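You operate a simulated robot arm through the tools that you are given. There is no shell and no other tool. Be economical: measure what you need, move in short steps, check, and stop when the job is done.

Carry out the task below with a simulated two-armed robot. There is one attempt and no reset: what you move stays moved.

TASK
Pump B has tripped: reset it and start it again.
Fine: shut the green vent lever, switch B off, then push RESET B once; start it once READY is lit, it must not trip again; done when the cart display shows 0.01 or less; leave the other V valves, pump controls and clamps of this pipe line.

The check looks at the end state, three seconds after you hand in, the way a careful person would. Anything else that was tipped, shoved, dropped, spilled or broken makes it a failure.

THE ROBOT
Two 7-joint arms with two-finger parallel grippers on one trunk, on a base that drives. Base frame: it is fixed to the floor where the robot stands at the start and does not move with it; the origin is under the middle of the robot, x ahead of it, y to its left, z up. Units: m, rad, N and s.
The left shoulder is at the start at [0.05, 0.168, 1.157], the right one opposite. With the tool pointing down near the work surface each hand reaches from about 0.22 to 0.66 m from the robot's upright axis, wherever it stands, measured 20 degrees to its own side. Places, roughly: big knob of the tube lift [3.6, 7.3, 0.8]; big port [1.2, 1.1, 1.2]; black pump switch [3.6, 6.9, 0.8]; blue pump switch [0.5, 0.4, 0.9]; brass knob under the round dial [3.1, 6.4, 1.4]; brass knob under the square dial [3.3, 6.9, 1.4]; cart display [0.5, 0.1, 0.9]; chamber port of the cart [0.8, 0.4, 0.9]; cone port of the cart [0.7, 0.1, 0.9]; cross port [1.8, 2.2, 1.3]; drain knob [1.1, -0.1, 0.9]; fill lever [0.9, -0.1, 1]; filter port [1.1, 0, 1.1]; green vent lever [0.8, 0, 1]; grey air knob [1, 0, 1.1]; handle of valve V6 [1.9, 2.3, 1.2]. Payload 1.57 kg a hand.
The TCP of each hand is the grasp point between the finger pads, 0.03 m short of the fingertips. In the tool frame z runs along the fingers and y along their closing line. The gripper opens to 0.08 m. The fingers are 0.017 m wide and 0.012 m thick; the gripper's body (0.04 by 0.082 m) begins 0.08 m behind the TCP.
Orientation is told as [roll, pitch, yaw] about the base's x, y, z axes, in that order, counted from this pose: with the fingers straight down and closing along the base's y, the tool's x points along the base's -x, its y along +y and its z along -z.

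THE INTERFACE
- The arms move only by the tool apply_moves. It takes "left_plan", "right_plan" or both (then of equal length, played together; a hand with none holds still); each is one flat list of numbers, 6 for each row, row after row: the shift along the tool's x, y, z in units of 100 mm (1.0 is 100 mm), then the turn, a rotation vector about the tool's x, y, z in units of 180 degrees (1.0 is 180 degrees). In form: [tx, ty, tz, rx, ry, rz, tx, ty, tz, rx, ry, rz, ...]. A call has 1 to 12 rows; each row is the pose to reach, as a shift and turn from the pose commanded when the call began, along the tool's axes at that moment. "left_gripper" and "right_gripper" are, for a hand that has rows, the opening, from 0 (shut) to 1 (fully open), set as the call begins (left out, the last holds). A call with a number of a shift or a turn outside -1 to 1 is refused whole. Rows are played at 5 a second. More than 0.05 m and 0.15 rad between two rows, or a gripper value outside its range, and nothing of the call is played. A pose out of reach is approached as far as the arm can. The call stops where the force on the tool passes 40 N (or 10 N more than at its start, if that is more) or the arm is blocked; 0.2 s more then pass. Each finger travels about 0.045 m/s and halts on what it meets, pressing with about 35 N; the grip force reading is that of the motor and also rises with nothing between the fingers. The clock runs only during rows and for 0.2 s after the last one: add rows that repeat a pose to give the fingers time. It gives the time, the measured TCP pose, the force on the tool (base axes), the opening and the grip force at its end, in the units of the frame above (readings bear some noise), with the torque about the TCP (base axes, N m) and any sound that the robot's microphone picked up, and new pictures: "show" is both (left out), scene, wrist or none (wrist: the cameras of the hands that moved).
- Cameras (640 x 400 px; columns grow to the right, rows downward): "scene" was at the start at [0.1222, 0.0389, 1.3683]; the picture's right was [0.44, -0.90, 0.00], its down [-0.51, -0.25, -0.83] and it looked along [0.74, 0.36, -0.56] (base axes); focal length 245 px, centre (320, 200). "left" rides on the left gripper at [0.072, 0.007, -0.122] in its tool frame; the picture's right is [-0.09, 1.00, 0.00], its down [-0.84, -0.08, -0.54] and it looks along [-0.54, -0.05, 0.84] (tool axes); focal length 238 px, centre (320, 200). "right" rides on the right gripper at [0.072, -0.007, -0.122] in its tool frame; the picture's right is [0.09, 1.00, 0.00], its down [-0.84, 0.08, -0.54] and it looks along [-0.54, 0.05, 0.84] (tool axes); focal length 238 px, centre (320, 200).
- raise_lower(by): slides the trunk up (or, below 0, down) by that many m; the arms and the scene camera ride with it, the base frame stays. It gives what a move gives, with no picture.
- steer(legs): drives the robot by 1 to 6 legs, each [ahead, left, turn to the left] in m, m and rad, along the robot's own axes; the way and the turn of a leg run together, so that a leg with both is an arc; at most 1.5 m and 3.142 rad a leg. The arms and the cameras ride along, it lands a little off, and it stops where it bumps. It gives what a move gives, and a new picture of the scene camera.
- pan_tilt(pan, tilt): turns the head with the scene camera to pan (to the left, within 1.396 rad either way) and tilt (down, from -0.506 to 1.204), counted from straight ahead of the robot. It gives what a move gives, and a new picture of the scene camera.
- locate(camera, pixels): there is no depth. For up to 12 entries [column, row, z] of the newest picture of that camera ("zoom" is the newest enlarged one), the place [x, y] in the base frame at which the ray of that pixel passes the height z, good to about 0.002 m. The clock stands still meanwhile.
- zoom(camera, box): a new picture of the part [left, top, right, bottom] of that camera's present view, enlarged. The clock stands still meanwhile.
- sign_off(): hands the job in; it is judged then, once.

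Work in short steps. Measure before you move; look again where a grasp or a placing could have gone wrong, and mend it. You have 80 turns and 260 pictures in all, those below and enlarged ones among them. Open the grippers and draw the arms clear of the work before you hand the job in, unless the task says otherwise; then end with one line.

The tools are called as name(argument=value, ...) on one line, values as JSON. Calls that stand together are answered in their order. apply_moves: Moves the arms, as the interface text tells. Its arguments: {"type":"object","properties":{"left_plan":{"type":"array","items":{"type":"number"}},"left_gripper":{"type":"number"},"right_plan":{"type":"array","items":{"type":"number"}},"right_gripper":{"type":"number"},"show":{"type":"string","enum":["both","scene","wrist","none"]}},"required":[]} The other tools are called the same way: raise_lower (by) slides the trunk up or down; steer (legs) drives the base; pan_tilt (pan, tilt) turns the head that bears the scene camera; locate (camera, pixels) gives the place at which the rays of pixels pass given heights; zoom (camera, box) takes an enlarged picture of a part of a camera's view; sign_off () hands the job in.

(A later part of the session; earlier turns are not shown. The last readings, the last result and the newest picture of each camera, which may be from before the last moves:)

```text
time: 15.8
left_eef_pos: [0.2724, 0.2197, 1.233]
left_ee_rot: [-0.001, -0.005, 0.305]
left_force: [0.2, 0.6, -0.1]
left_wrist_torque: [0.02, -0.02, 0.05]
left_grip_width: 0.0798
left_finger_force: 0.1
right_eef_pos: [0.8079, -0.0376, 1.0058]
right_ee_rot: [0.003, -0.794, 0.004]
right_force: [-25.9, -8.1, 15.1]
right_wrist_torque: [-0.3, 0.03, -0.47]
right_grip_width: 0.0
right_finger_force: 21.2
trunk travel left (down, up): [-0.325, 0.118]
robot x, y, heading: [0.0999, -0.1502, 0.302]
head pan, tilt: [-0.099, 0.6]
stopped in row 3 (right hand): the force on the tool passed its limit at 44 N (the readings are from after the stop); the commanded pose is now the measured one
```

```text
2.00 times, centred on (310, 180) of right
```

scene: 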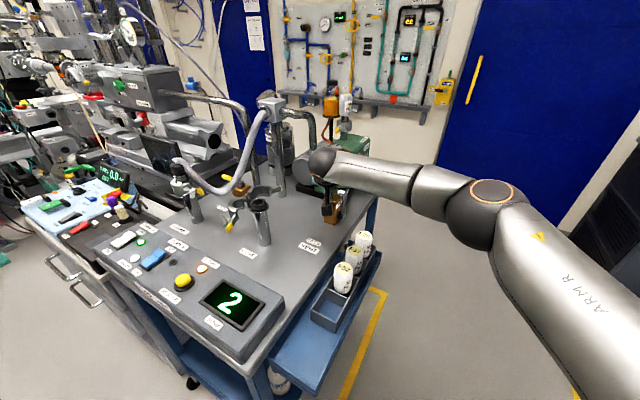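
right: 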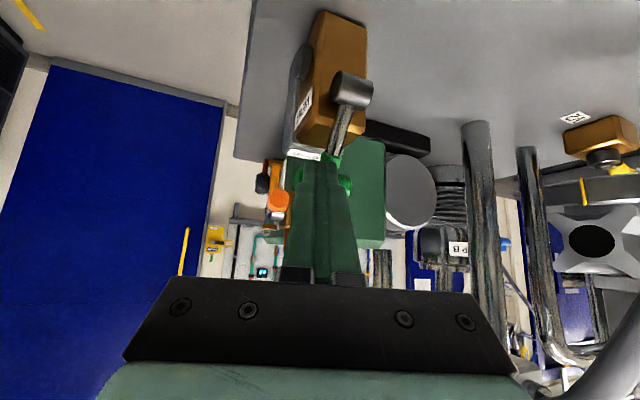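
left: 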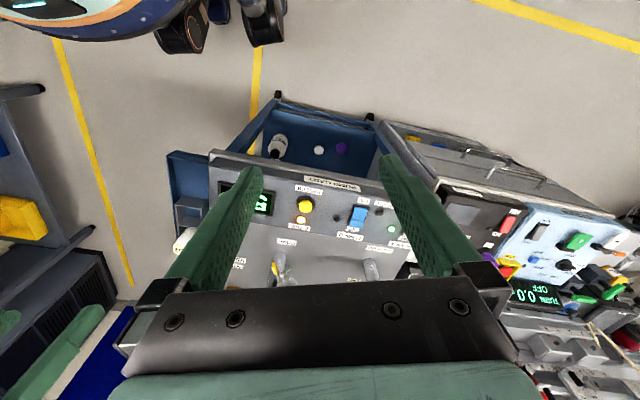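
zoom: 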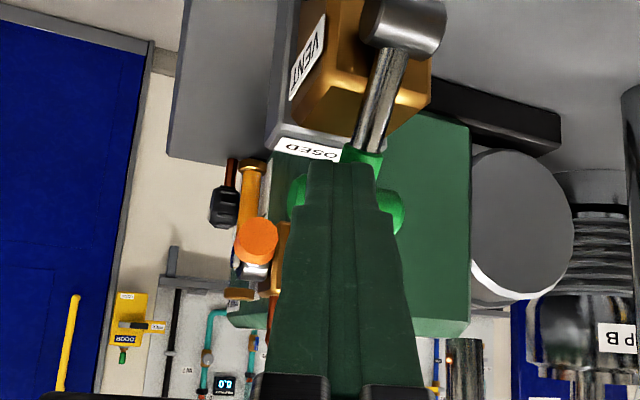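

Stop reached (44 N) and the display reads 2: the vent is shut. I retract the right hand backward along the tool axis.

apply_moves(right_plan=[0.0, 0.02, -0.3, 0, 0, 0, 0.0, 0.02, -0.6, 0, 0, 0, 0, 0.02, -1, 0, 0, 0, -0.3, 0, -1, 0, 0, 0, -0.7, -0.3, -1, 0, 0, 0, -1, -0.6, -1, 0, 0, 0], show="both")

zoom(camera="scene", box=[80, 130, 380, 340])

zoom(camera="right", box=[230, 30, 390, 200])

```text
time: 17.2
left_eef_pos: [0.2771, 0.221, 1.2304]
left_ee_rot: [0.0, 0.001, 0.305]
left_force: [-0.1, -0.8, -0.3]
left_wrist_torque: [-0.01, 0.0, 0.0]
left_grip_width: 0.0799
left_finger_force: 0.0
right_eef_pos: [0.8158, -0.0992, 1.1448]
right_ee_rot: [0.001, -0.789, 0.007]
right_force: [-0.2, 0.0, 0.0]
right_wrist_torque: [0.02, -0.01, 0.0]
right_grip_width: 0.0
right_finger_force: 21.5
trunk travel left (down, up): [-0.325, 0.118]
robot x, y, heading: [0.1015, -0.1484, 0.31]
head pan, tilt: [-0.099, 0.6]
```

scene: 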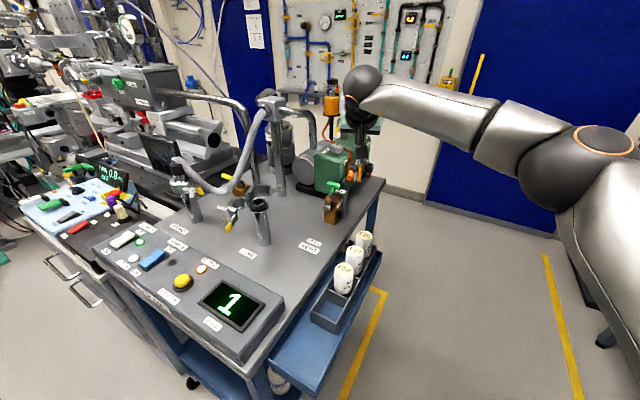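
right: 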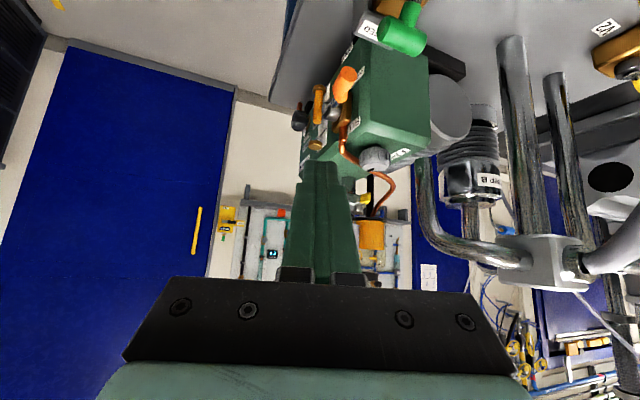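

```text
1.90 times, centred on (230, 235) of scene
```

zoom: 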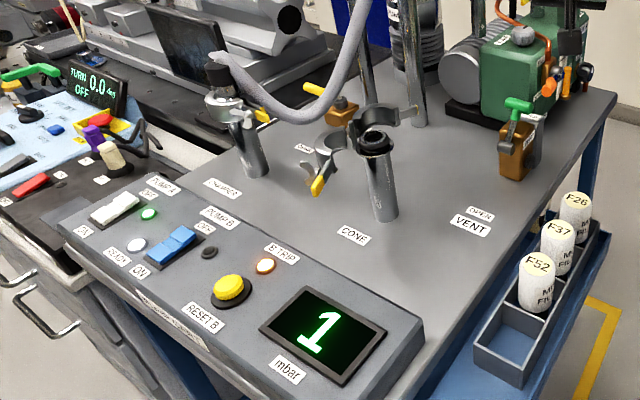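

```text
2.35 times, centred on (310, 115) of right
```

zoom: 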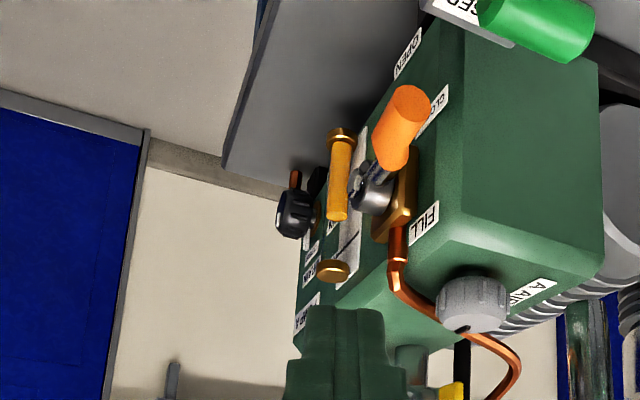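

Display is 1 and falling, READY appears lit white, lever is upright-back at CLOSED. I retract the right hand toward the robot, clear of the pipe line.

apply_moves(right_plan=[0.3, -0.1, -0.3, 0, 0, 0, 0.6, -0.2, -0.6, 0, 0, 0, 0.8, -0.3, -0.8, 0, 0, 0, 1, -0.5, -1, 0, 0, 0], show="none")

steer(legs=[[-0.05, 0, 0], [0, 0.2, 0]])

pan_tilt(pan=0.15, tilt=0.8)

```text
time: 18.2
left_eef_pos: [0.2772, 0.2217, 1.2315]
left_ee_rot: [0.003, -0.001, 0.306]
left_force: [0.4, 0.2, 0.7]
left_wrist_torque: [0.02, 0.0, 0.03]
left_grip_width: 0.08
left_finger_force: 0.0
right_eef_pos: [0.672, -0.1484, 1.1426]
right_ee_rot: [0.003, -0.788, 0.006]
right_force: [-0.5, -1.0, 0.0]
right_wrist_torque: [0.0, 0.02, -0.03]
right_grip_width: 0.0002
right_finger_force: 20.6
trunk travel left (down, up): [-0.325, 0.118]
robot x, y, heading: [0.0984, -0.1488, 0.308]
head pan, tilt: [-0.099, 0.6]
```

```text
time: 21.1
left_eef_pos: [0.1666, 0.4013, 1.2302]
left_ee_rot: [0.0, 0.0, 0.311]
left_force: [-1.0, -0.1, -0.1]
left_wrist_torque: [0.01, -0.01, -0.07]
left_grip_width: 0.0799
left_finger_force: 0.1
right_eef_pos: [0.5631, 0.0342, 1.1421]
right_ee_rot: [0.001, -0.789, 0.013]
right_force: [0.2, 0.0, 0.7]
right_wrist_torque: [-0.03, -0.03, -0.03]
right_grip_width: 0.0
right_finger_force: 20.7
trunk travel left (down, up): [-0.325, 0.118]
robot x, y, heading: [-0.0034, 0.0281, 0.311]
head pan, tilt: [-0.099, 0.6]
```

scene: 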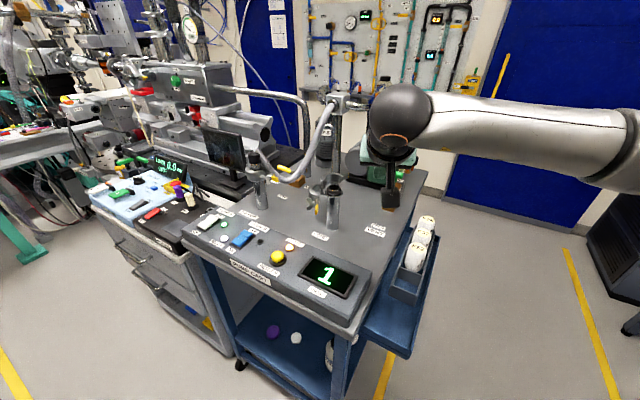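

```text
time: 21.9
left_eef_pos: [0.1665, 0.4008, 1.2301]
left_ee_rot: [-0.001, -0.001, 0.312]
left_force: [-0.4, 0.2, -0.3]
left_wrist_torque: [-0.01, 0.01, 0.01]
left_grip_width: 0.0801
left_finger_force: 0.0
right_eef_pos: [0.5638, 0.0319, 1.1412]
right_ee_rot: [0.0, -0.79, 0.012]
right_force: [0.1, 0.1, 0.6]
right_wrist_torque: [0.01, 0.0, 0.04]
right_grip_width: 0.0
right_finger_force: 21.4
trunk travel left (down, up): [-0.325, 0.118]
robot x, y, heading: [-0.0105, 0.0335, 0.31]
head pan, tilt: [0.15, 0.799]
```

scene: 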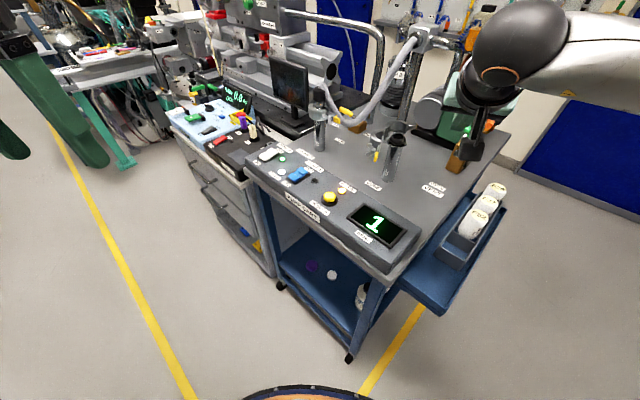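

Use the left hand for the panel. First locate switch, button, lamps from the scene.

zoom(camera="scene", box=[240, 130, 430, 270])

apply_moves(left_plan=[-0.4, -0.05, 0.1, 0, -0.03, 0, -0.7, -0.1, 0.2, 0, -0.06, 0, -1, -0.15, 0.3, 0, -0.1, 0, -1, -0.15, 0.3, 0, -0.1, 0], left_gripper=0, show="wrist")

```text
2.86 times, centred on (335, 200) of scene
```

zoom: 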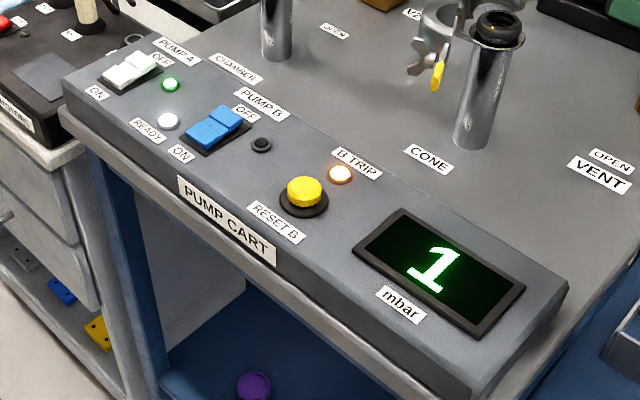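

```text
time: 22.9
left_eef_pos: [0.2657, 0.4173, 1.2014]
left_ee_rot: [-0.001, -0.316, 0.312]
left_force: [0.2, 0.5, -0.6]
left_wrist_torque: [-0.02, -0.01, 0.0]
left_grip_width: 0.0
left_finger_force: 4.1
right_eef_pos: [0.5631, 0.0337, 1.1402]
right_ee_rot: [0.003, -0.788, 0.012]
right_force: [-0.1, 0.2, 0.5]
right_wrist_torque: [0.01, 0.01, 0.03]
right_grip_width: 0.0001
right_finger_force: 20.6
trunk travel left (down, up): [-0.325, 0.118]
robot x, y, heading: [-0.0076, 0.0276, 0.314]
head pan, tilt: [0.15, 0.799]
```

left: 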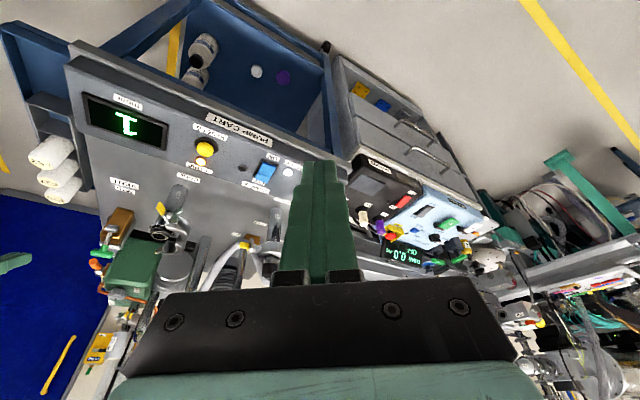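

READY is lit; display 1. Triangulate switch and reset using both cameras.

locate(camera="scene", pixels=[[299, 175.5, 0.9], [299, 175.5, 0.87], [329.4, 196.5, 0.9], [329.4, 196.5, 0.87]])

locate(camera="left", pixels=[[265, 172, 0.9], [265, 172, 0.87], [205, 148, 0.9], [205, 148, 0.87]])

zoom(camera="left", box=[180, 110, 310, 210])

```text
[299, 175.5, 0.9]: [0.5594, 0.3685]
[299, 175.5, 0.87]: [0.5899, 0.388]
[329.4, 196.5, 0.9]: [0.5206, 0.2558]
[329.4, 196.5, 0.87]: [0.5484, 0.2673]
```

```text
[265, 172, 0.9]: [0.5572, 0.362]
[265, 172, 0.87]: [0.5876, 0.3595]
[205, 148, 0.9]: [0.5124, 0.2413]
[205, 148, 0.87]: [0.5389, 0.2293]
```

```text
4.00 times, centred on (245, 160) of left
```

zoom: 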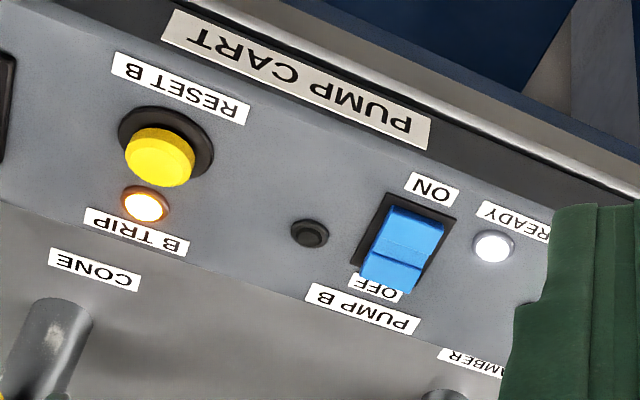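

OFF half is raised (rocker now at ON): switch centre ≈(0.549,0.363,0.91), RESET top ≈(0.50,0.249,0.92). I drive 0.06 ahead for comfortable vertical reach and set the hand vertical.

steer(legs=[[0.06, 0, 0]])

apply_moves(left_plan=[-0.3, -0.1, 0.1, 0, 0.045, 0, -0.6, -0.3, 0.2, 0, 0.09, 0, -0.9, -0.5, 0.3, 0, 0.1, 0], show="wrist")

```text
time: 23.9
left_eef_pos: [0.3237, 0.4347, 1.2008]
left_ee_rot: [-0.001, -0.314, 0.311]
left_force: [0.9, -0.3, -0.5]
left_wrist_torque: [-0.02, 0.03, -0.02]
left_grip_width: 0.0002
left_finger_force: 21.3
right_eef_pos: [0.622, 0.0527, 1.1413]
right_ee_rot: [0.003, -0.788, 0.012]
right_force: [0.5, 0.8, -0.4]
right_wrist_torque: [0.04, -0.03, 0.01]
right_grip_width: 0.0
right_finger_force: 20.5
trunk travel left (down, up): [-0.325, 0.118]
robot x, y, heading: [0.0482, 0.0498, 0.31]
head pan, tilt: [0.15, 0.799]
```

scene: 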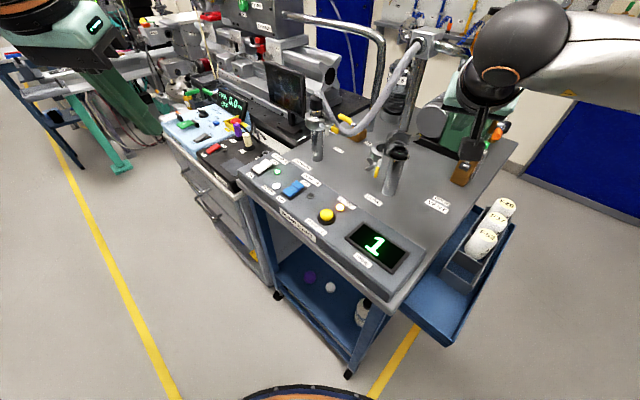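

```text
time: 24.7
left_eef_pos: [0.4278, 0.4157, 1.2011]
left_ee_rot: [0.0, 0.001, 0.311]
left_force: [-0.7, -0.1, 0.7]
left_wrist_torque: [-0.01, 0.0, -0.03]
left_grip_width: 0.0
left_finger_force: 21.8
right_eef_pos: [0.6219, 0.0545, 1.1404]
right_ee_rot: [0.002, -0.787, 0.014]
right_force: [-0.2, -0.5, 0.5]
right_wrist_torque: [-0.06, -0.01, -0.01]
right_grip_width: 0.0
right_finger_force: 21.1
trunk travel left (down, up): [-0.325, 0.118]
robot x, y, heading: [0.0488, 0.0475, 0.315]
head pan, tilt: [0.15, 0.799]
```

left: 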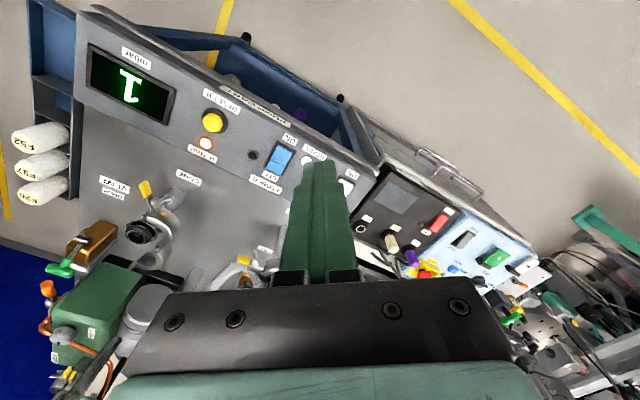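

Vertical now. Enlarge the panel area to locate OFF half and RESET more exactly.

zoom(camera="left", box=[190, 90, 320, 200])

zoom(camera="scene", box=[260, 165, 360, 235])

```text
3.64 times, centred on (255, 145) of left
```

zoom: 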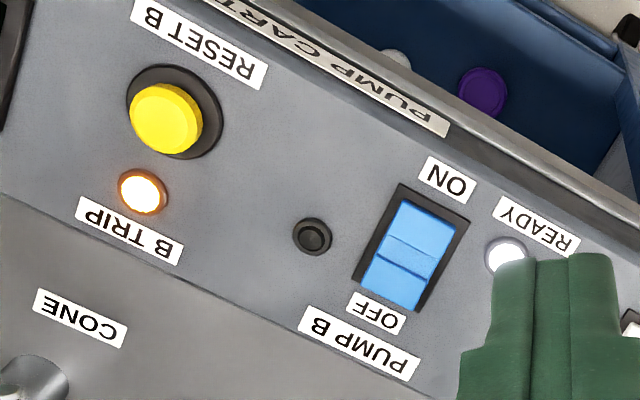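

```text
5.71 times, centred on (310, 200) of scene
```

zoom: 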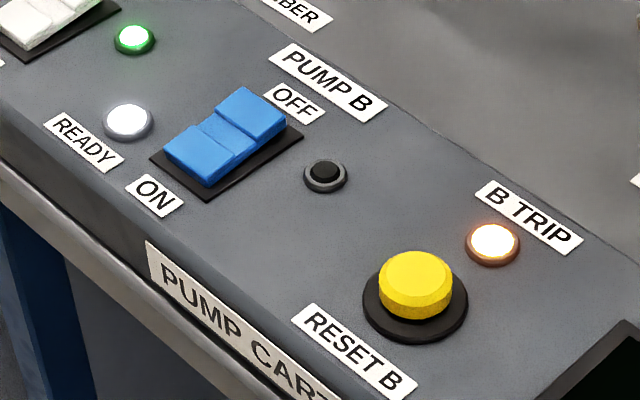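

Locate these features in both views.

locate(camera="left", pixels=[[276.2, 167.8, 0.92], [276.2, 167.8, 0.89], [282, 153.8, 0.92], [282, 153.8, 0.89], [212.4, 122.5, 0.93], [212.4, 122.5, 0.9]])

locate(camera="scene", pixels=[[297.75, 185.1, 0.92], [297.75, 185.1, 0.89], [289.9, 192.1, 0.92], [289.9, 192.1, 0.89], [327.15, 214, 0.93], [327.15, 214, 0.9]])

```text
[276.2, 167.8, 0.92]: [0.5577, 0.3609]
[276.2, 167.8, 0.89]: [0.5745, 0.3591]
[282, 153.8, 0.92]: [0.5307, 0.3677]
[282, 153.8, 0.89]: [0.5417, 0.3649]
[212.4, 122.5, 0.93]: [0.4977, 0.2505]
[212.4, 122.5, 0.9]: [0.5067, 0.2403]
```

```text
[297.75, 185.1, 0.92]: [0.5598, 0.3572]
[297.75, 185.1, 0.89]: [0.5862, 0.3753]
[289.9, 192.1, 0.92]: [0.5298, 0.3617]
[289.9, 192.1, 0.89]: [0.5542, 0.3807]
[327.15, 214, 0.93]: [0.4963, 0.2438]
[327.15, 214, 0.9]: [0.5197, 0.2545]
```

OFF half ≈(0.564,0.360,0.915), RESET ≈(0.501,0.247,0.92). First leg toward hover, aligning yaw with the cart.

apply_moves(left_plan=[-0.2, -0.17, 0.2, 0, 0, 0.041, -0.4, -0.34, 0.4, 0, 0, 0.082, -0.6, -0.51, 0.6, 0, 0, 0.122, -0.8, -0.68, 0.8, 0, 0, 0.163, -1, -0.85, 1, 0, 0, 0.204], show="wrist")

```text
time: 25.9
left_eef_pos: [0.4687, 0.3852, 1.0833]
left_ee_rot: [0.001, -0.001, -0.331]
left_force: [0.0, -0.2, 0.1]
left_wrist_torque: [0.04, -0.01, 0.01]
left_grip_width: 0.0001
left_finger_force: 21.4
left hand out of reach, approached as far as the arm can: row 1, 2, 3, 4, 5
right_eef_pos: [0.6192, 0.0507, 1.1419]
right_ee_rot: [0.005, -0.79, 0.01]
right_force: [0.4, -0.8, -0.6]
right_wrist_torque: [0.01, -0.03, 0.01]
right_grip_width: 0.0
right_finger_force: 21.0
trunk travel left (down, up): [-0.325, 0.118]
robot x, y, heading: [0.0487, 0.0488, 0.311]
head pan, tilt: [0.15, 0.799]
```

left: 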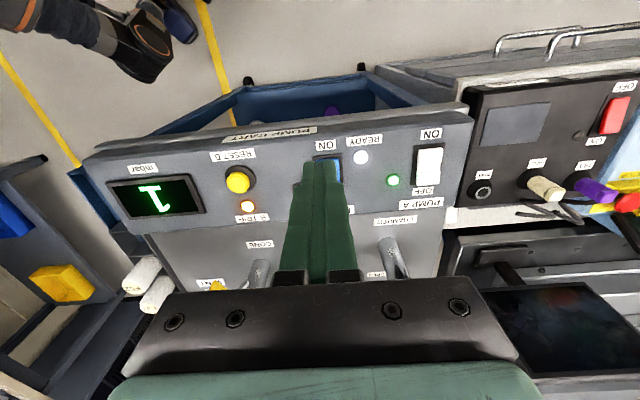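

Reach was limited at that height; going lower first then ahead to the hover point.

apply_moves(left_plan=[0, 0, 0.4, 0, 0, 0, -0.2, 0.02, 0.8, 0, 0, 0, -0.6, 0.04, 1, 0, 0, 0, -0.99, 0.07, 1, 0, 0, 0], show="both")

```text
time: 26.9
left_eef_pos: [0.4683, 0.3886, 1.0013]
left_ee_rot: [0.002, -0.004, -0.328]
left_force: [-0.1, 0.1, -0.5]
left_wrist_torque: [0.0, -0.02, 0.02]
left_grip_width: 0.0
left_finger_force: 21.2
left hand out of reach, approached as far as the arm can: row 2, 3, 4
right_eef_pos: [0.6199, 0.052, 1.1419]
right_ee_rot: [0.0, -0.789, 0.013]
right_force: [0.1, 0.2, 0.1]
right_wrist_torque: [0.01, -0.01, 0.04]
right_grip_width: 0.0002
right_finger_force: 21.3
trunk travel left (down, up): [-0.325, 0.118]
robot x, y, heading: [0.0513, 0.0468, 0.311]
head pan, tilt: [0.15, 0.799]
```

scene: 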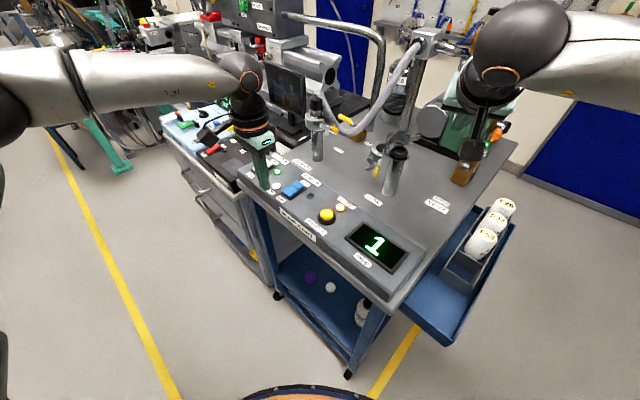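
left: 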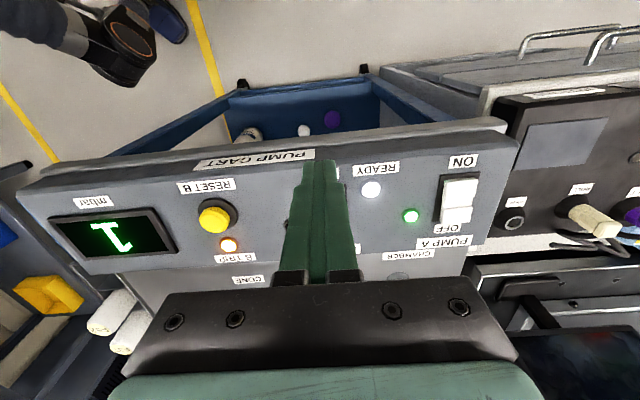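

The yaw seems to be the limit. I turn the hand back to yaw ≈0.3 while staying at this height, then move over the OFF half.

apply_moves(left_plan=[0, 0, 0, 0, 0, -0.045, 0, 0, 0, 0, 0, -0.09, 0, 0, 0, 0, 0, -0.135, 0, 0, 0, 0, 0, -0.18, -0.2, 0, 0, 0, 0, -0.2, -0.5, 0.02, 0.1, 0, 0, -0.2, -0.8, 0.03, 0.1, 0, 0, -0.2, -1, 0.04, 0.2, 0, 0, -0.2], show="both")

```text
time: 28.7
left_eef_pos: [0.4703, 0.3925, 1.0002]
left_ee_rot: [-0.002, -0.002, 0.298]
left_force: [0.1, -0.3, -0.7]
left_wrist_torque: [-0.04, 0.01, -0.01]
left_grip_width: 0.0
left_finger_force: 21.1
left hand out of reach, approached as far as the arm can: row 5, 6, 7, 8
right_eef_pos: [0.6203, 0.0518, 1.1407]
right_ee_rot: [0.003, -0.788, 0.012]
right_force: [0.0, 0.0, 0.2]
right_wrist_torque: [-0.01, -0.01, 0.0]
right_grip_width: 0.0001
right_finger_force: 21.5
trunk travel left (down, up): [-0.325, 0.118]
robot x, y, heading: [0.0529, 0.0514, 0.308]
head pan, tilt: [0.15, 0.799]
```

scene: 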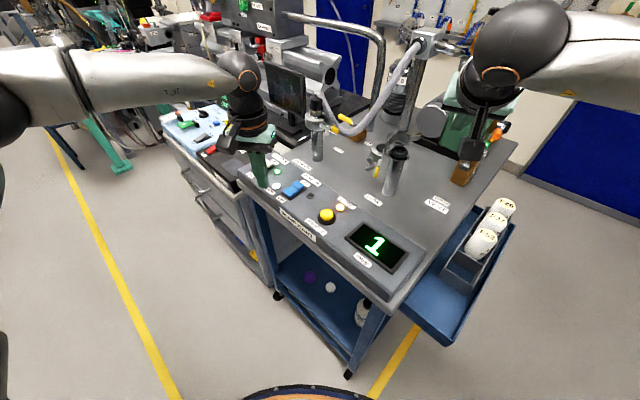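
left: 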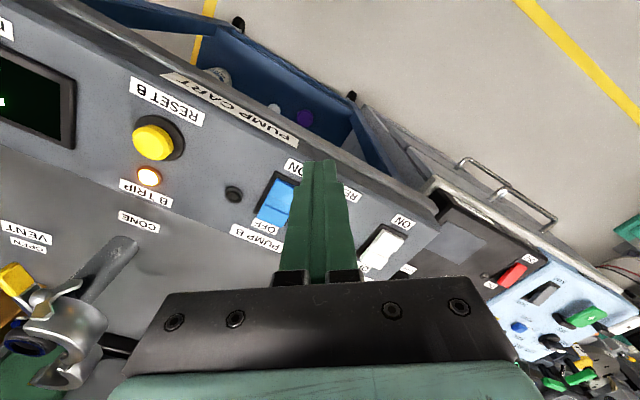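

Vertical reach ends here. Turning the robot right to about −0.3 (aligned with the cart) brings the left shoulder nearer; first lift and pull the left hand back.

apply_moves(left_plan=[0, 0, -0.4, 0, 0, 0, 0.3, 0, -0.7, 0, 0, 0, 0.6, 0.1, -1, 0, 0, 0, 1, 0.2, -1, 0, 0, 0], show="none")

steer(legs=[[0, 0, -0.62]])

pan_tilt(pan=0.5, tilt=0.75)

```text
time: 29.7
left_eef_pos: [0.3714, 0.3837, 1.104]
left_ee_rot: [-0.002, -0.001, 0.297]
left_force: [0.9, -0.5, -1.1]
left_wrist_torque: [0.01, -0.02, 0.01]
left_grip_width: 0.0
left_finger_force: 21.4
right_eef_pos: [0.6199, 0.0522, 1.142]
right_ee_rot: [0.002, -0.79, 0.012]
right_force: [-0.1, -0.8, -0.6]
right_wrist_torque: [-0.03, 0.0, 0.01]
right_grip_width: 0.0
right_finger_force: 21.2
trunk travel left (down, up): [-0.325, 0.118]
robot x, y, heading: [0.0514, 0.0454, 0.312]
head pan, tilt: [0.15, 0.799]
```

```text
time: 31.7
left_eef_pos: [0.5063, 0.1366, 1.1027]
left_ee_rot: [0.001, -0.001, -0.314]
left_force: [-0.7, 0.4, -0.3]
left_wrist_torque: [0.0, -0.01, 0.0]
left_grip_width: 0.0
left_finger_force: 21.4
right_eef_pos: [0.5203, -0.2772, 1.1408]
right_ee_rot: [0.002, -0.79, -0.602]
right_force: [-0.3, 0.8, 0.5]
right_wrist_torque: [0.02, 0.02, -0.03]
right_grip_width: 0.0
right_finger_force: 21.0
trunk travel left (down, up): [-0.325, 0.118]
robot x, y, heading: [0.0523, 0.0463, -0.301]
head pan, tilt: [0.15, 0.799]
```

scene: 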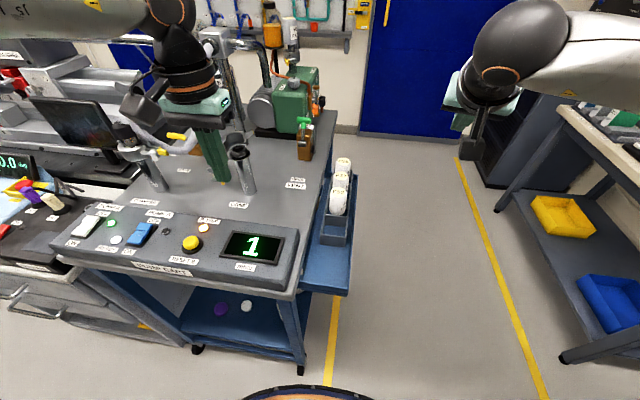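

```text
time: 32.6
left_eef_pos: [0.5071, 0.1374, 1.104]
left_ee_rot: [-0.001, -0.001, -0.314]
left_force: [0.0, 0.1, -0.5]
left_wrist_torque: [-0.05, 0.02, 0.02]
left_grip_width: 0.0
left_finger_force: 21.0
right_eef_pos: [0.5191, -0.2766, 1.141]
right_ee_rot: [0.0, -0.788, -0.6]
right_force: [0.4, 0.3, 1.2]
right_wrist_torque: [0.03, 0.01, -0.02]
right_grip_width: 0.0001
right_finger_force: 21.0
trunk travel left (down, up): [-0.325, 0.118]
robot x, y, heading: [0.0479, 0.0494, -0.301]
head pan, tilt: [0.499, 0.75]
```

scene: 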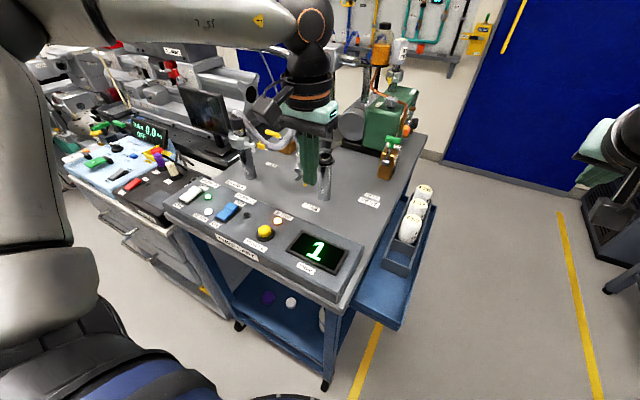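

Hand yaw is now aligned with the cart. Move left toward the switch in two legs.

apply_moves(left_plan=[0, 0.4, 0, 0, 0, 0, 0, 0.8, 0, 0, 0, 0, 0.06, 1, 0.2, 0, 0, 0, 0.06, 1, 0.5, 0, 0, 0], show="none")

apply_moves(left_plan=[0.03, 0.4, 0, 0, 0, 0, 0.06, 0.8, 0, 0, 0, 0, 0.07, 1, 0.1, 0, 0, 0], show="both")

```text
time: 33.6
left_eef_pos: [0.5327, 0.234, 1.0525]
left_ee_rot: [0.0, -0.001, -0.315]
left_force: [-0.2, 0.7, 0.6]
left_wrist_torque: [0.01, 0.01, 0.01]
left_grip_width: 0.0
left_finger_force: 21.1
right_eef_pos: [0.5191, -0.2777, 1.1398]
right_ee_rot: [0.003, -0.789, -0.6]
right_force: [0.7, -0.2, -0.1]
right_wrist_torque: [0.02, 0.01, 0.0]
right_grip_width: 0.0
right_finger_force: 21.8
trunk travel left (down, up): [-0.325, 0.118]
robot x, y, heading: [0.047, 0.0457, -0.303]
head pan, tilt: [0.499, 0.75]
```

```text
time: 34.4
left_eef_pos: [0.5557, 0.3297, 1.042]
left_ee_rot: [0.0, -0.001, -0.313]
left_force: [-0.7, -0.5, 0.4]
left_wrist_torque: [0.04, -0.01, 0.0]
left_grip_width: 0.0001
left_finger_force: 21.5
right_eef_pos: [0.5189, -0.2781, 1.1417]
right_ee_rot: [0.002, -0.789, -0.6]
right_force: [-0.3, -0.8, 0.2]
right_wrist_torque: [-0.01, 0.02, -0.01]
right_grip_width: 0.0002
right_finger_force: 21.5
trunk travel left (down, up): [-0.325, 0.118]
robot x, y, heading: [0.046, 0.0493, -0.301]
head pan, tilt: [0.499, 0.75]
```

scene: 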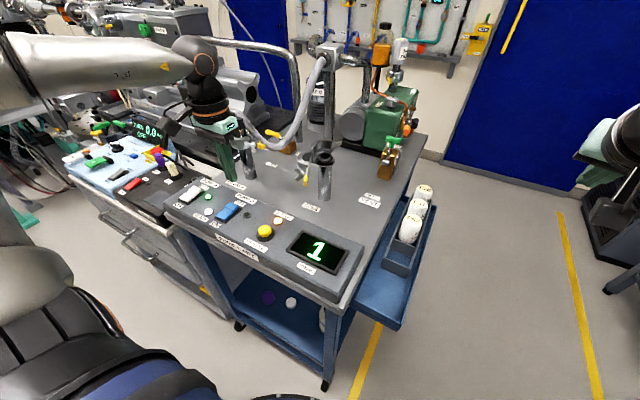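
left: 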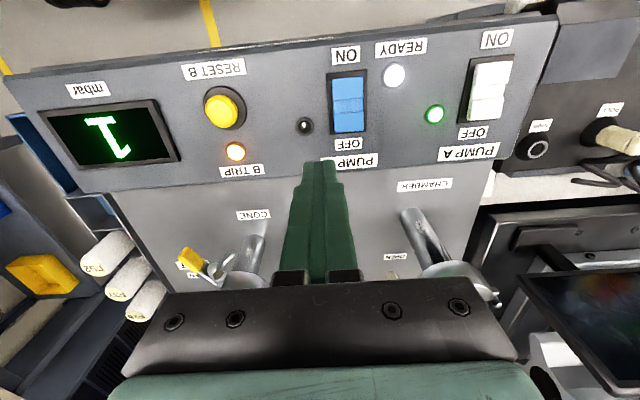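

Clear view: rocker B at (348,103), RESET at (224,108). Enlarge and locate.

zoom(camera="left", box=[190, 40, 450, 190])

locate(camera="left", pixels=[[350, 122, 0.915], [348, 88, 0.912], [348, 103, 0.912], [224, 110, 0.92], [320, 163, 0.9], [350, 132, 0.905]])

```text
2.46 times, centred on (320, 115) of left
```

zoom: 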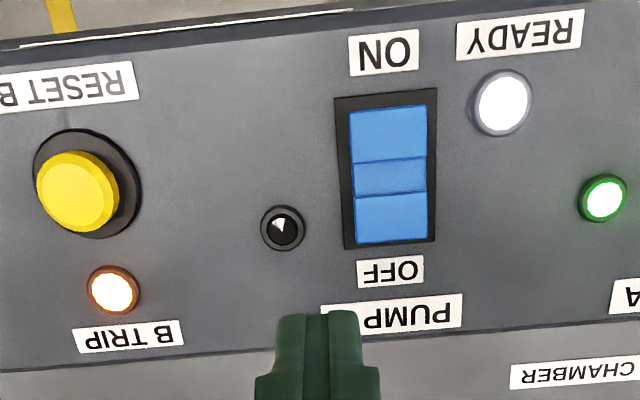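

```text
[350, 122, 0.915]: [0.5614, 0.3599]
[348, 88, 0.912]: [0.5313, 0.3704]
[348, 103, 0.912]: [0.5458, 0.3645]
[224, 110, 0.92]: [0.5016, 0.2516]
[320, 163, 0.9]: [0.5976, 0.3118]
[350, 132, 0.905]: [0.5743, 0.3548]
```

Hover above the OFF half (tip z≈0.935).

apply_moves(left_plan=[0.02, 0.3, 0.2, 0, 0, 0, 0.02, 0.305, 0.5, 0, 0, 0, 0.02, 0.305, 0.77, 0, 0, 0], show="both")

zoom(camera="scene", box=[160, 150, 300, 260])

```text
time: 35.2
left_eef_pos: [0.5631, 0.3616, 0.9631]
left_ee_rot: [0.0, 0.001, -0.315]
left_force: [-0.6, -0.3, 0.7]
left_wrist_torque: [0.05, 0.04, -0.02]
left_grip_width: 0.0
left_finger_force: 21.2
right_eef_pos: [0.5196, -0.278, 1.1405]
right_ee_rot: [0.001, -0.788, -0.6]
right_force: [0.0, 0.0, 0.0]
right_wrist_torque: [0.0, 0.01, 0.0]
right_grip_width: 0.0
right_finger_force: 20.8
trunk travel left (down, up): [-0.325, 0.118]
robot x, y, heading: [0.0496, 0.0521, -0.301]
head pan, tilt: [0.499, 0.75]
```

scene: 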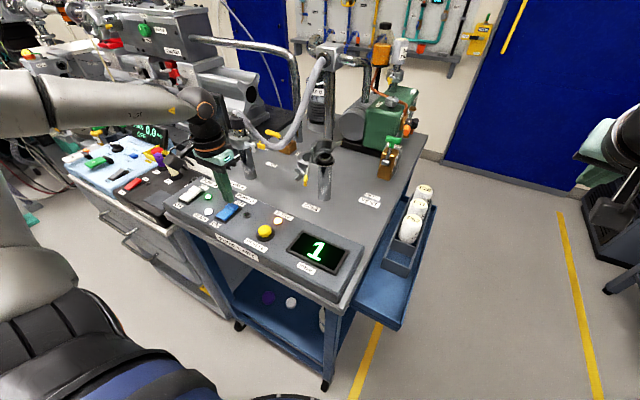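
left: 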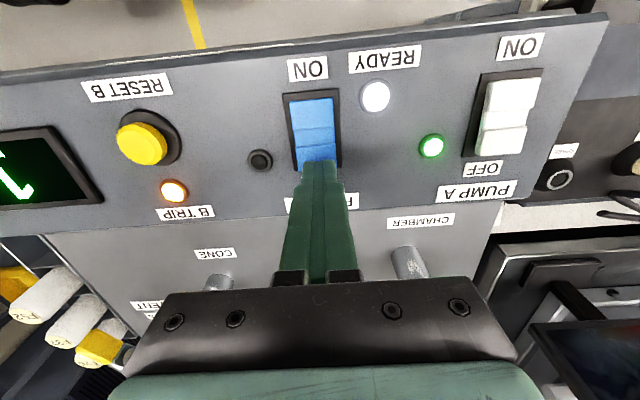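

```text
3.64 times, centred on (230, 205) of scene
```

zoom: 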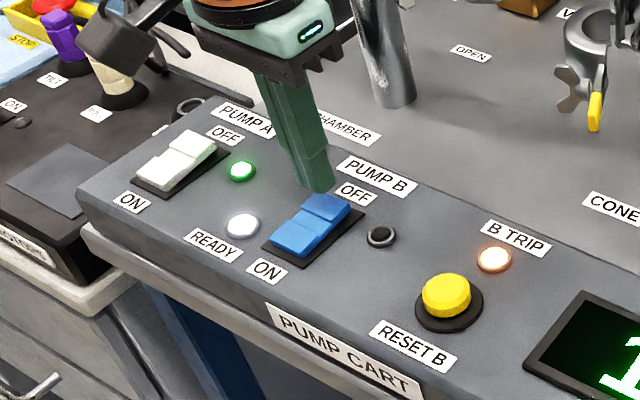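

Tip is over the OFF half. Press down in small rows until it gives.

apply_moves(left_plan=[0, 0, 0.12, 0, 0, 0, 0, 0, 0.18, 0, 0, 0, 0, 0, 0.23, 0, 0, 0, 0, 0, 0.27, 0, 0, 0, 0, 0, 0.3, 0, 0, 0], show="both")

zoom(camera="scene", box=[160, 150, 300, 260])

```text
time: 36.2
left_eef_pos: [0.5652, 0.361, 0.9455]
left_ee_rot: [0.008, -0.012, -0.316]
left_force: [-3.6, 0.3, 15.6]
left_wrist_torque: [0.03, 0.25, 0.04]
left_grip_width: 0.0
left_finger_force: 21.6
right_eef_pos: [0.5178, -0.2776, 1.1417]
right_ee_rot: [0.006, -0.789, -0.6]
right_force: [0.2, -0.6, -0.1]
right_wrist_torque: [-0.02, -0.01, 0.0]
right_grip_width: 0.0
right_finger_force: 20.9
trunk travel left (down, up): [-0.325, 0.118]
robot x, y, heading: [0.0474, 0.0493, -0.303]
head pan, tilt: [0.499, 0.75]
stopped in row 5 (left hand): the force on the tool passed its limit at 45 N (the readings are from after the stop); the commanded pose is now the measured one
```

scene: 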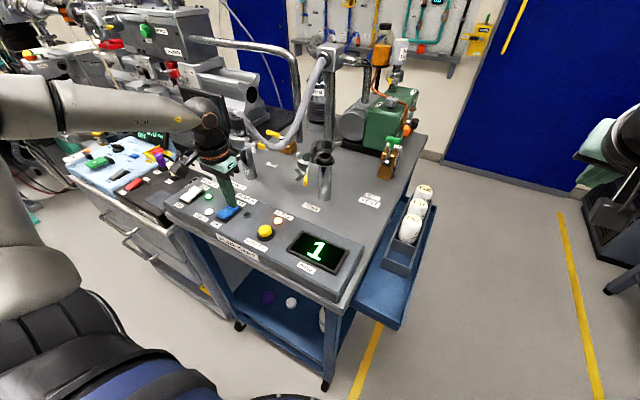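
left: 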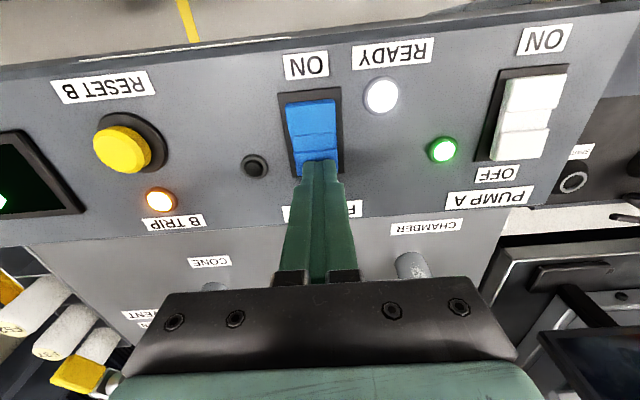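

```text
3.64 times, centred on (230, 205) of scene
```

zoom: 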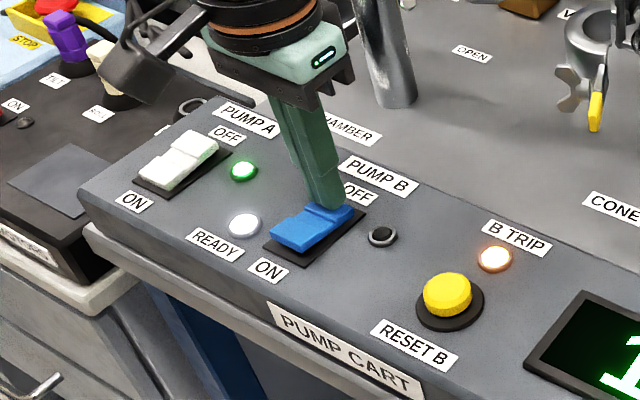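

The ON half is now raised: B is switched off. Lift and move toward RESET.

apply_moves(left_plan=[0, 0, -0.35, 0, 0, 0, 0, 0, -0.5, 0, 0, 0, 0.1, -0.4, -0.5, 0, 0, 0, 0.2, -0.8, -0.5, 0, 0, 0, 0.2, -1, -0.5, 0, 0, 0], show="both")

zoom(camera="left", box=[200, 30, 460, 190])

```text
time: 37.4
left_eef_pos: [0.5155, 0.2705, 0.9925]
left_ee_rot: [0.007, -0.008, -0.315]
left_force: [-0.9, 0.6, 1.0]
left_wrist_torque: [0.01, -0.01, -0.02]
left_grip_width: 0.0
left_finger_force: 21.4
right_eef_pos: [0.5191, -0.2773, 1.1409]
right_ee_rot: [0.004, -0.79, -0.6]
right_force: [0.0, 0.1, 0.9]
right_wrist_torque: [0.03, 0.01, -0.02]
right_grip_width: 0.0001
right_finger_force: 21.1
trunk travel left (down, up): [-0.325, 0.118]
robot x, y, heading: [0.0469, 0.0516, -0.301]
head pan, tilt: [0.499, 0.75]
```

scene: 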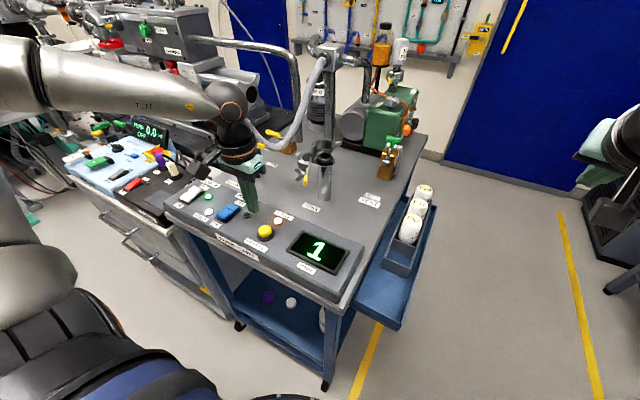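
left: 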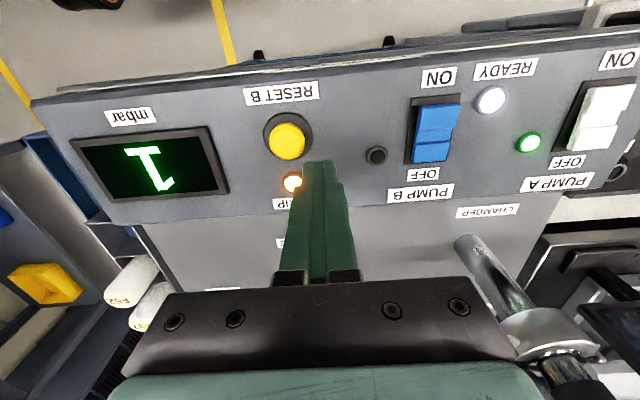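

```text
2.46 times, centred on (330, 110) of left
```

zoom: 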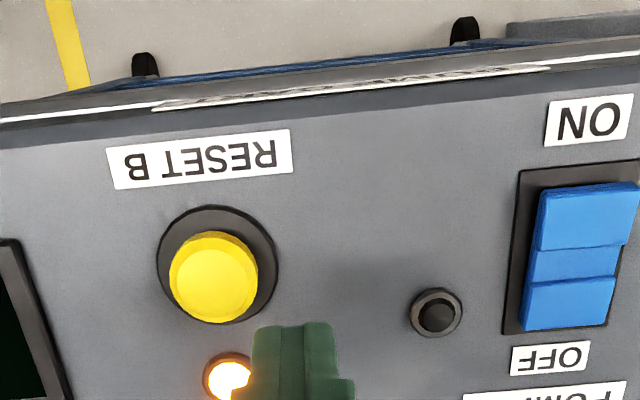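

Rocker B now has ON raised, OFF pressed. Locate RESET's top at (287,143).

locate(camera="left", pixels=[[286.5, 144, 0.925], [286.5, 144, 0.915], [320, 163, 0.9625]])

```text
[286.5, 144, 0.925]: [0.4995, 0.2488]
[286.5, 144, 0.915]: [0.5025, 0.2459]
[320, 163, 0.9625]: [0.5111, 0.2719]
```

Hover over RESET and press in small steps in one motion.

apply_moves(left_plan=[0.073, -0.26, 0, 0, 0, 0, 0.073, -0.26, 0.2, 0, 0, 0, 0.073, -0.26, 0.33, 0, 0, 0, 0.073, -0.26, 0.38, 0, 0, 0, 0.073, -0.26, 0.42, 0, 0, 0, 0.073, -0.26, 0.46, 0, 0, 0], show="both")

zoom(camera="scene", box=[180, 160, 360, 290])

```text
time: 38.8
left_eef_pos: [0.5005, 0.2492, 0.9468]
left_ee_rot: [0.007, -0.009, -0.315]
left_force: [-2.9, 2.1, 11.3]
left_wrist_torque: [0.13, 0.15, -0.02]
left_grip_width: 0.0001
left_finger_force: 22.0
right_eef_pos: [0.5192, -0.2763, 1.1419]
right_ee_rot: [0.003, -0.788, -0.6]
right_force: [-0.6, -0.6, -0.4]
right_wrist_torque: [-0.01, 0.01, -0.01]
right_grip_width: 0.0001
right_finger_force: 20.7
trunk travel left (down, up): [-0.325, 0.118]
robot x, y, heading: [0.051, 0.0492, -0.3]
head pan, tilt: [0.499, 0.75]
heard: click
```

scene: 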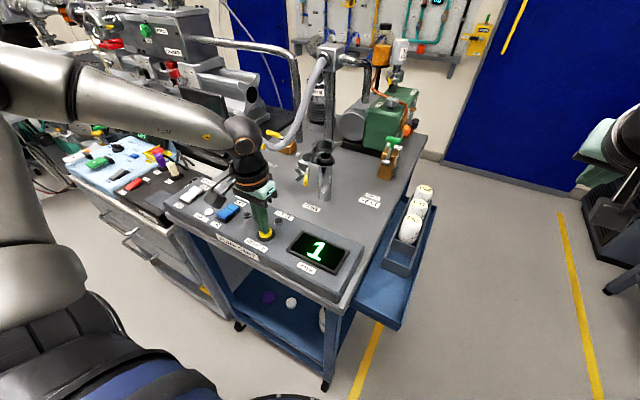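
left: 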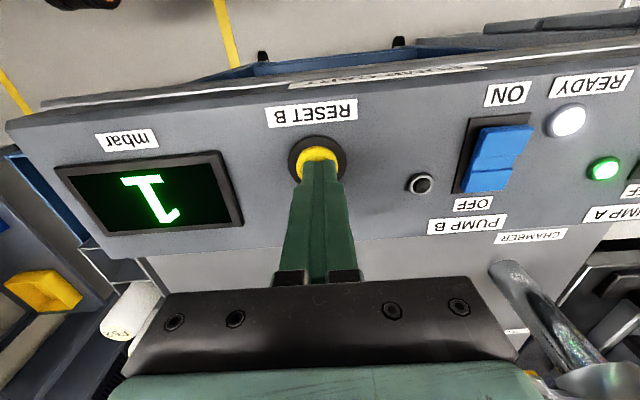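

```text
3.08 times, centred on (270, 225) of scene
```

zoom: 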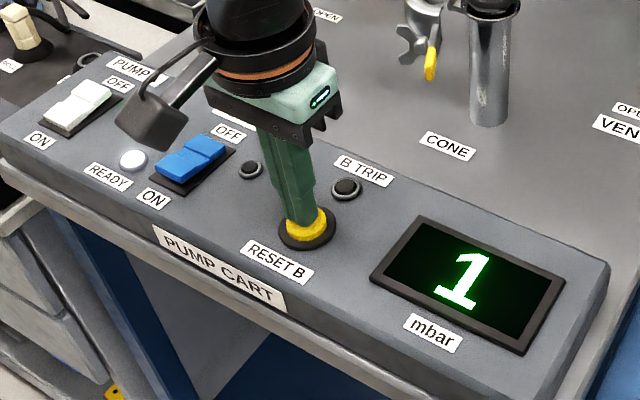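

Click heard, B TRIP lamp is off, READY lit. Lift and go toward the ON half.

apply_moves(left_plan=[0, 0, -0.3, 0, 0, 0, 0, 0, -0.5, 0, 0, 0, 0, 0.4, -0.5, 0, 0, 0, 0.03, 0.8, -0.5, 0, 0, 0, 0.05, 1, -0.5, 0, 0, 0], show="wrist")

zoom(camera="left", box=[230, 50, 430, 190])

zoom(camera="scene", box=[180, 160, 360, 290])

```text
time: 40.0
left_eef_pos: [0.5267, 0.3481, 0.9946]
left_ee_rot: [0.005, -0.007, -0.319]
left_force: [-0.2, 0.4, 0.3]
left_wrist_torque: [0.0, -0.02, 0.0]
left_grip_width: 0.0002
left_finger_force: 21.2
right_eef_pos: [0.5191, -0.2759, 1.1424]
right_ee_rot: [0.002, -0.79, -0.599]
right_force: [-0.4, 1.1, 0.1]
right_wrist_torque: [0.02, 0.0, 0.02]
right_grip_width: 0.0
right_finger_force: 21.4
trunk travel left (down, up): [-0.325, 0.118]
robot x, y, heading: [0.0473, 0.0477, -0.304]
head pan, tilt: [0.499, 0.75]
```

left: 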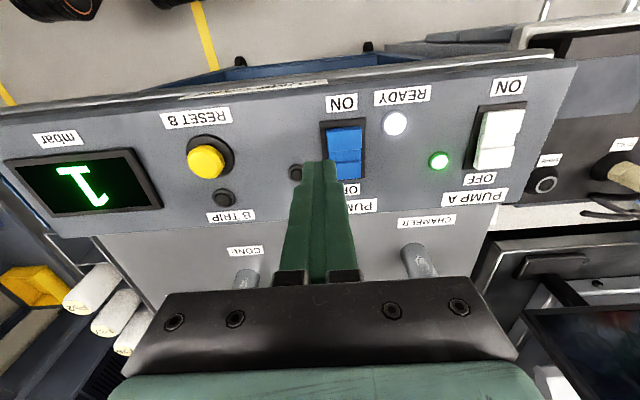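

```text
2.86 times, centred on (330, 120) of left
```

zoom: 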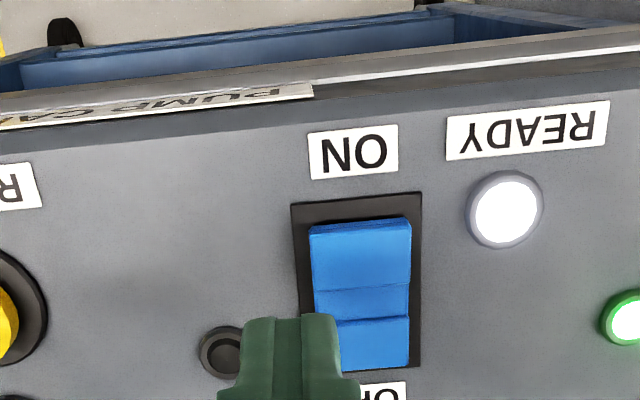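

```text
3.08 times, centred on (270, 225) of scene
```

zoom: 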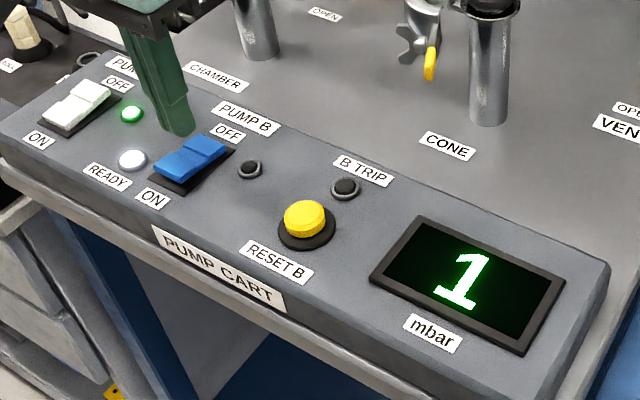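

READY stays lit, trip lamp off. Locate the raised ON half at (344,140).

locate(camera="left", pixels=[[344, 140, 0.917], [343.5, 132, 0.917]])

```text
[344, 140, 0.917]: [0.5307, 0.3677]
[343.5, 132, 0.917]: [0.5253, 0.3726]
```

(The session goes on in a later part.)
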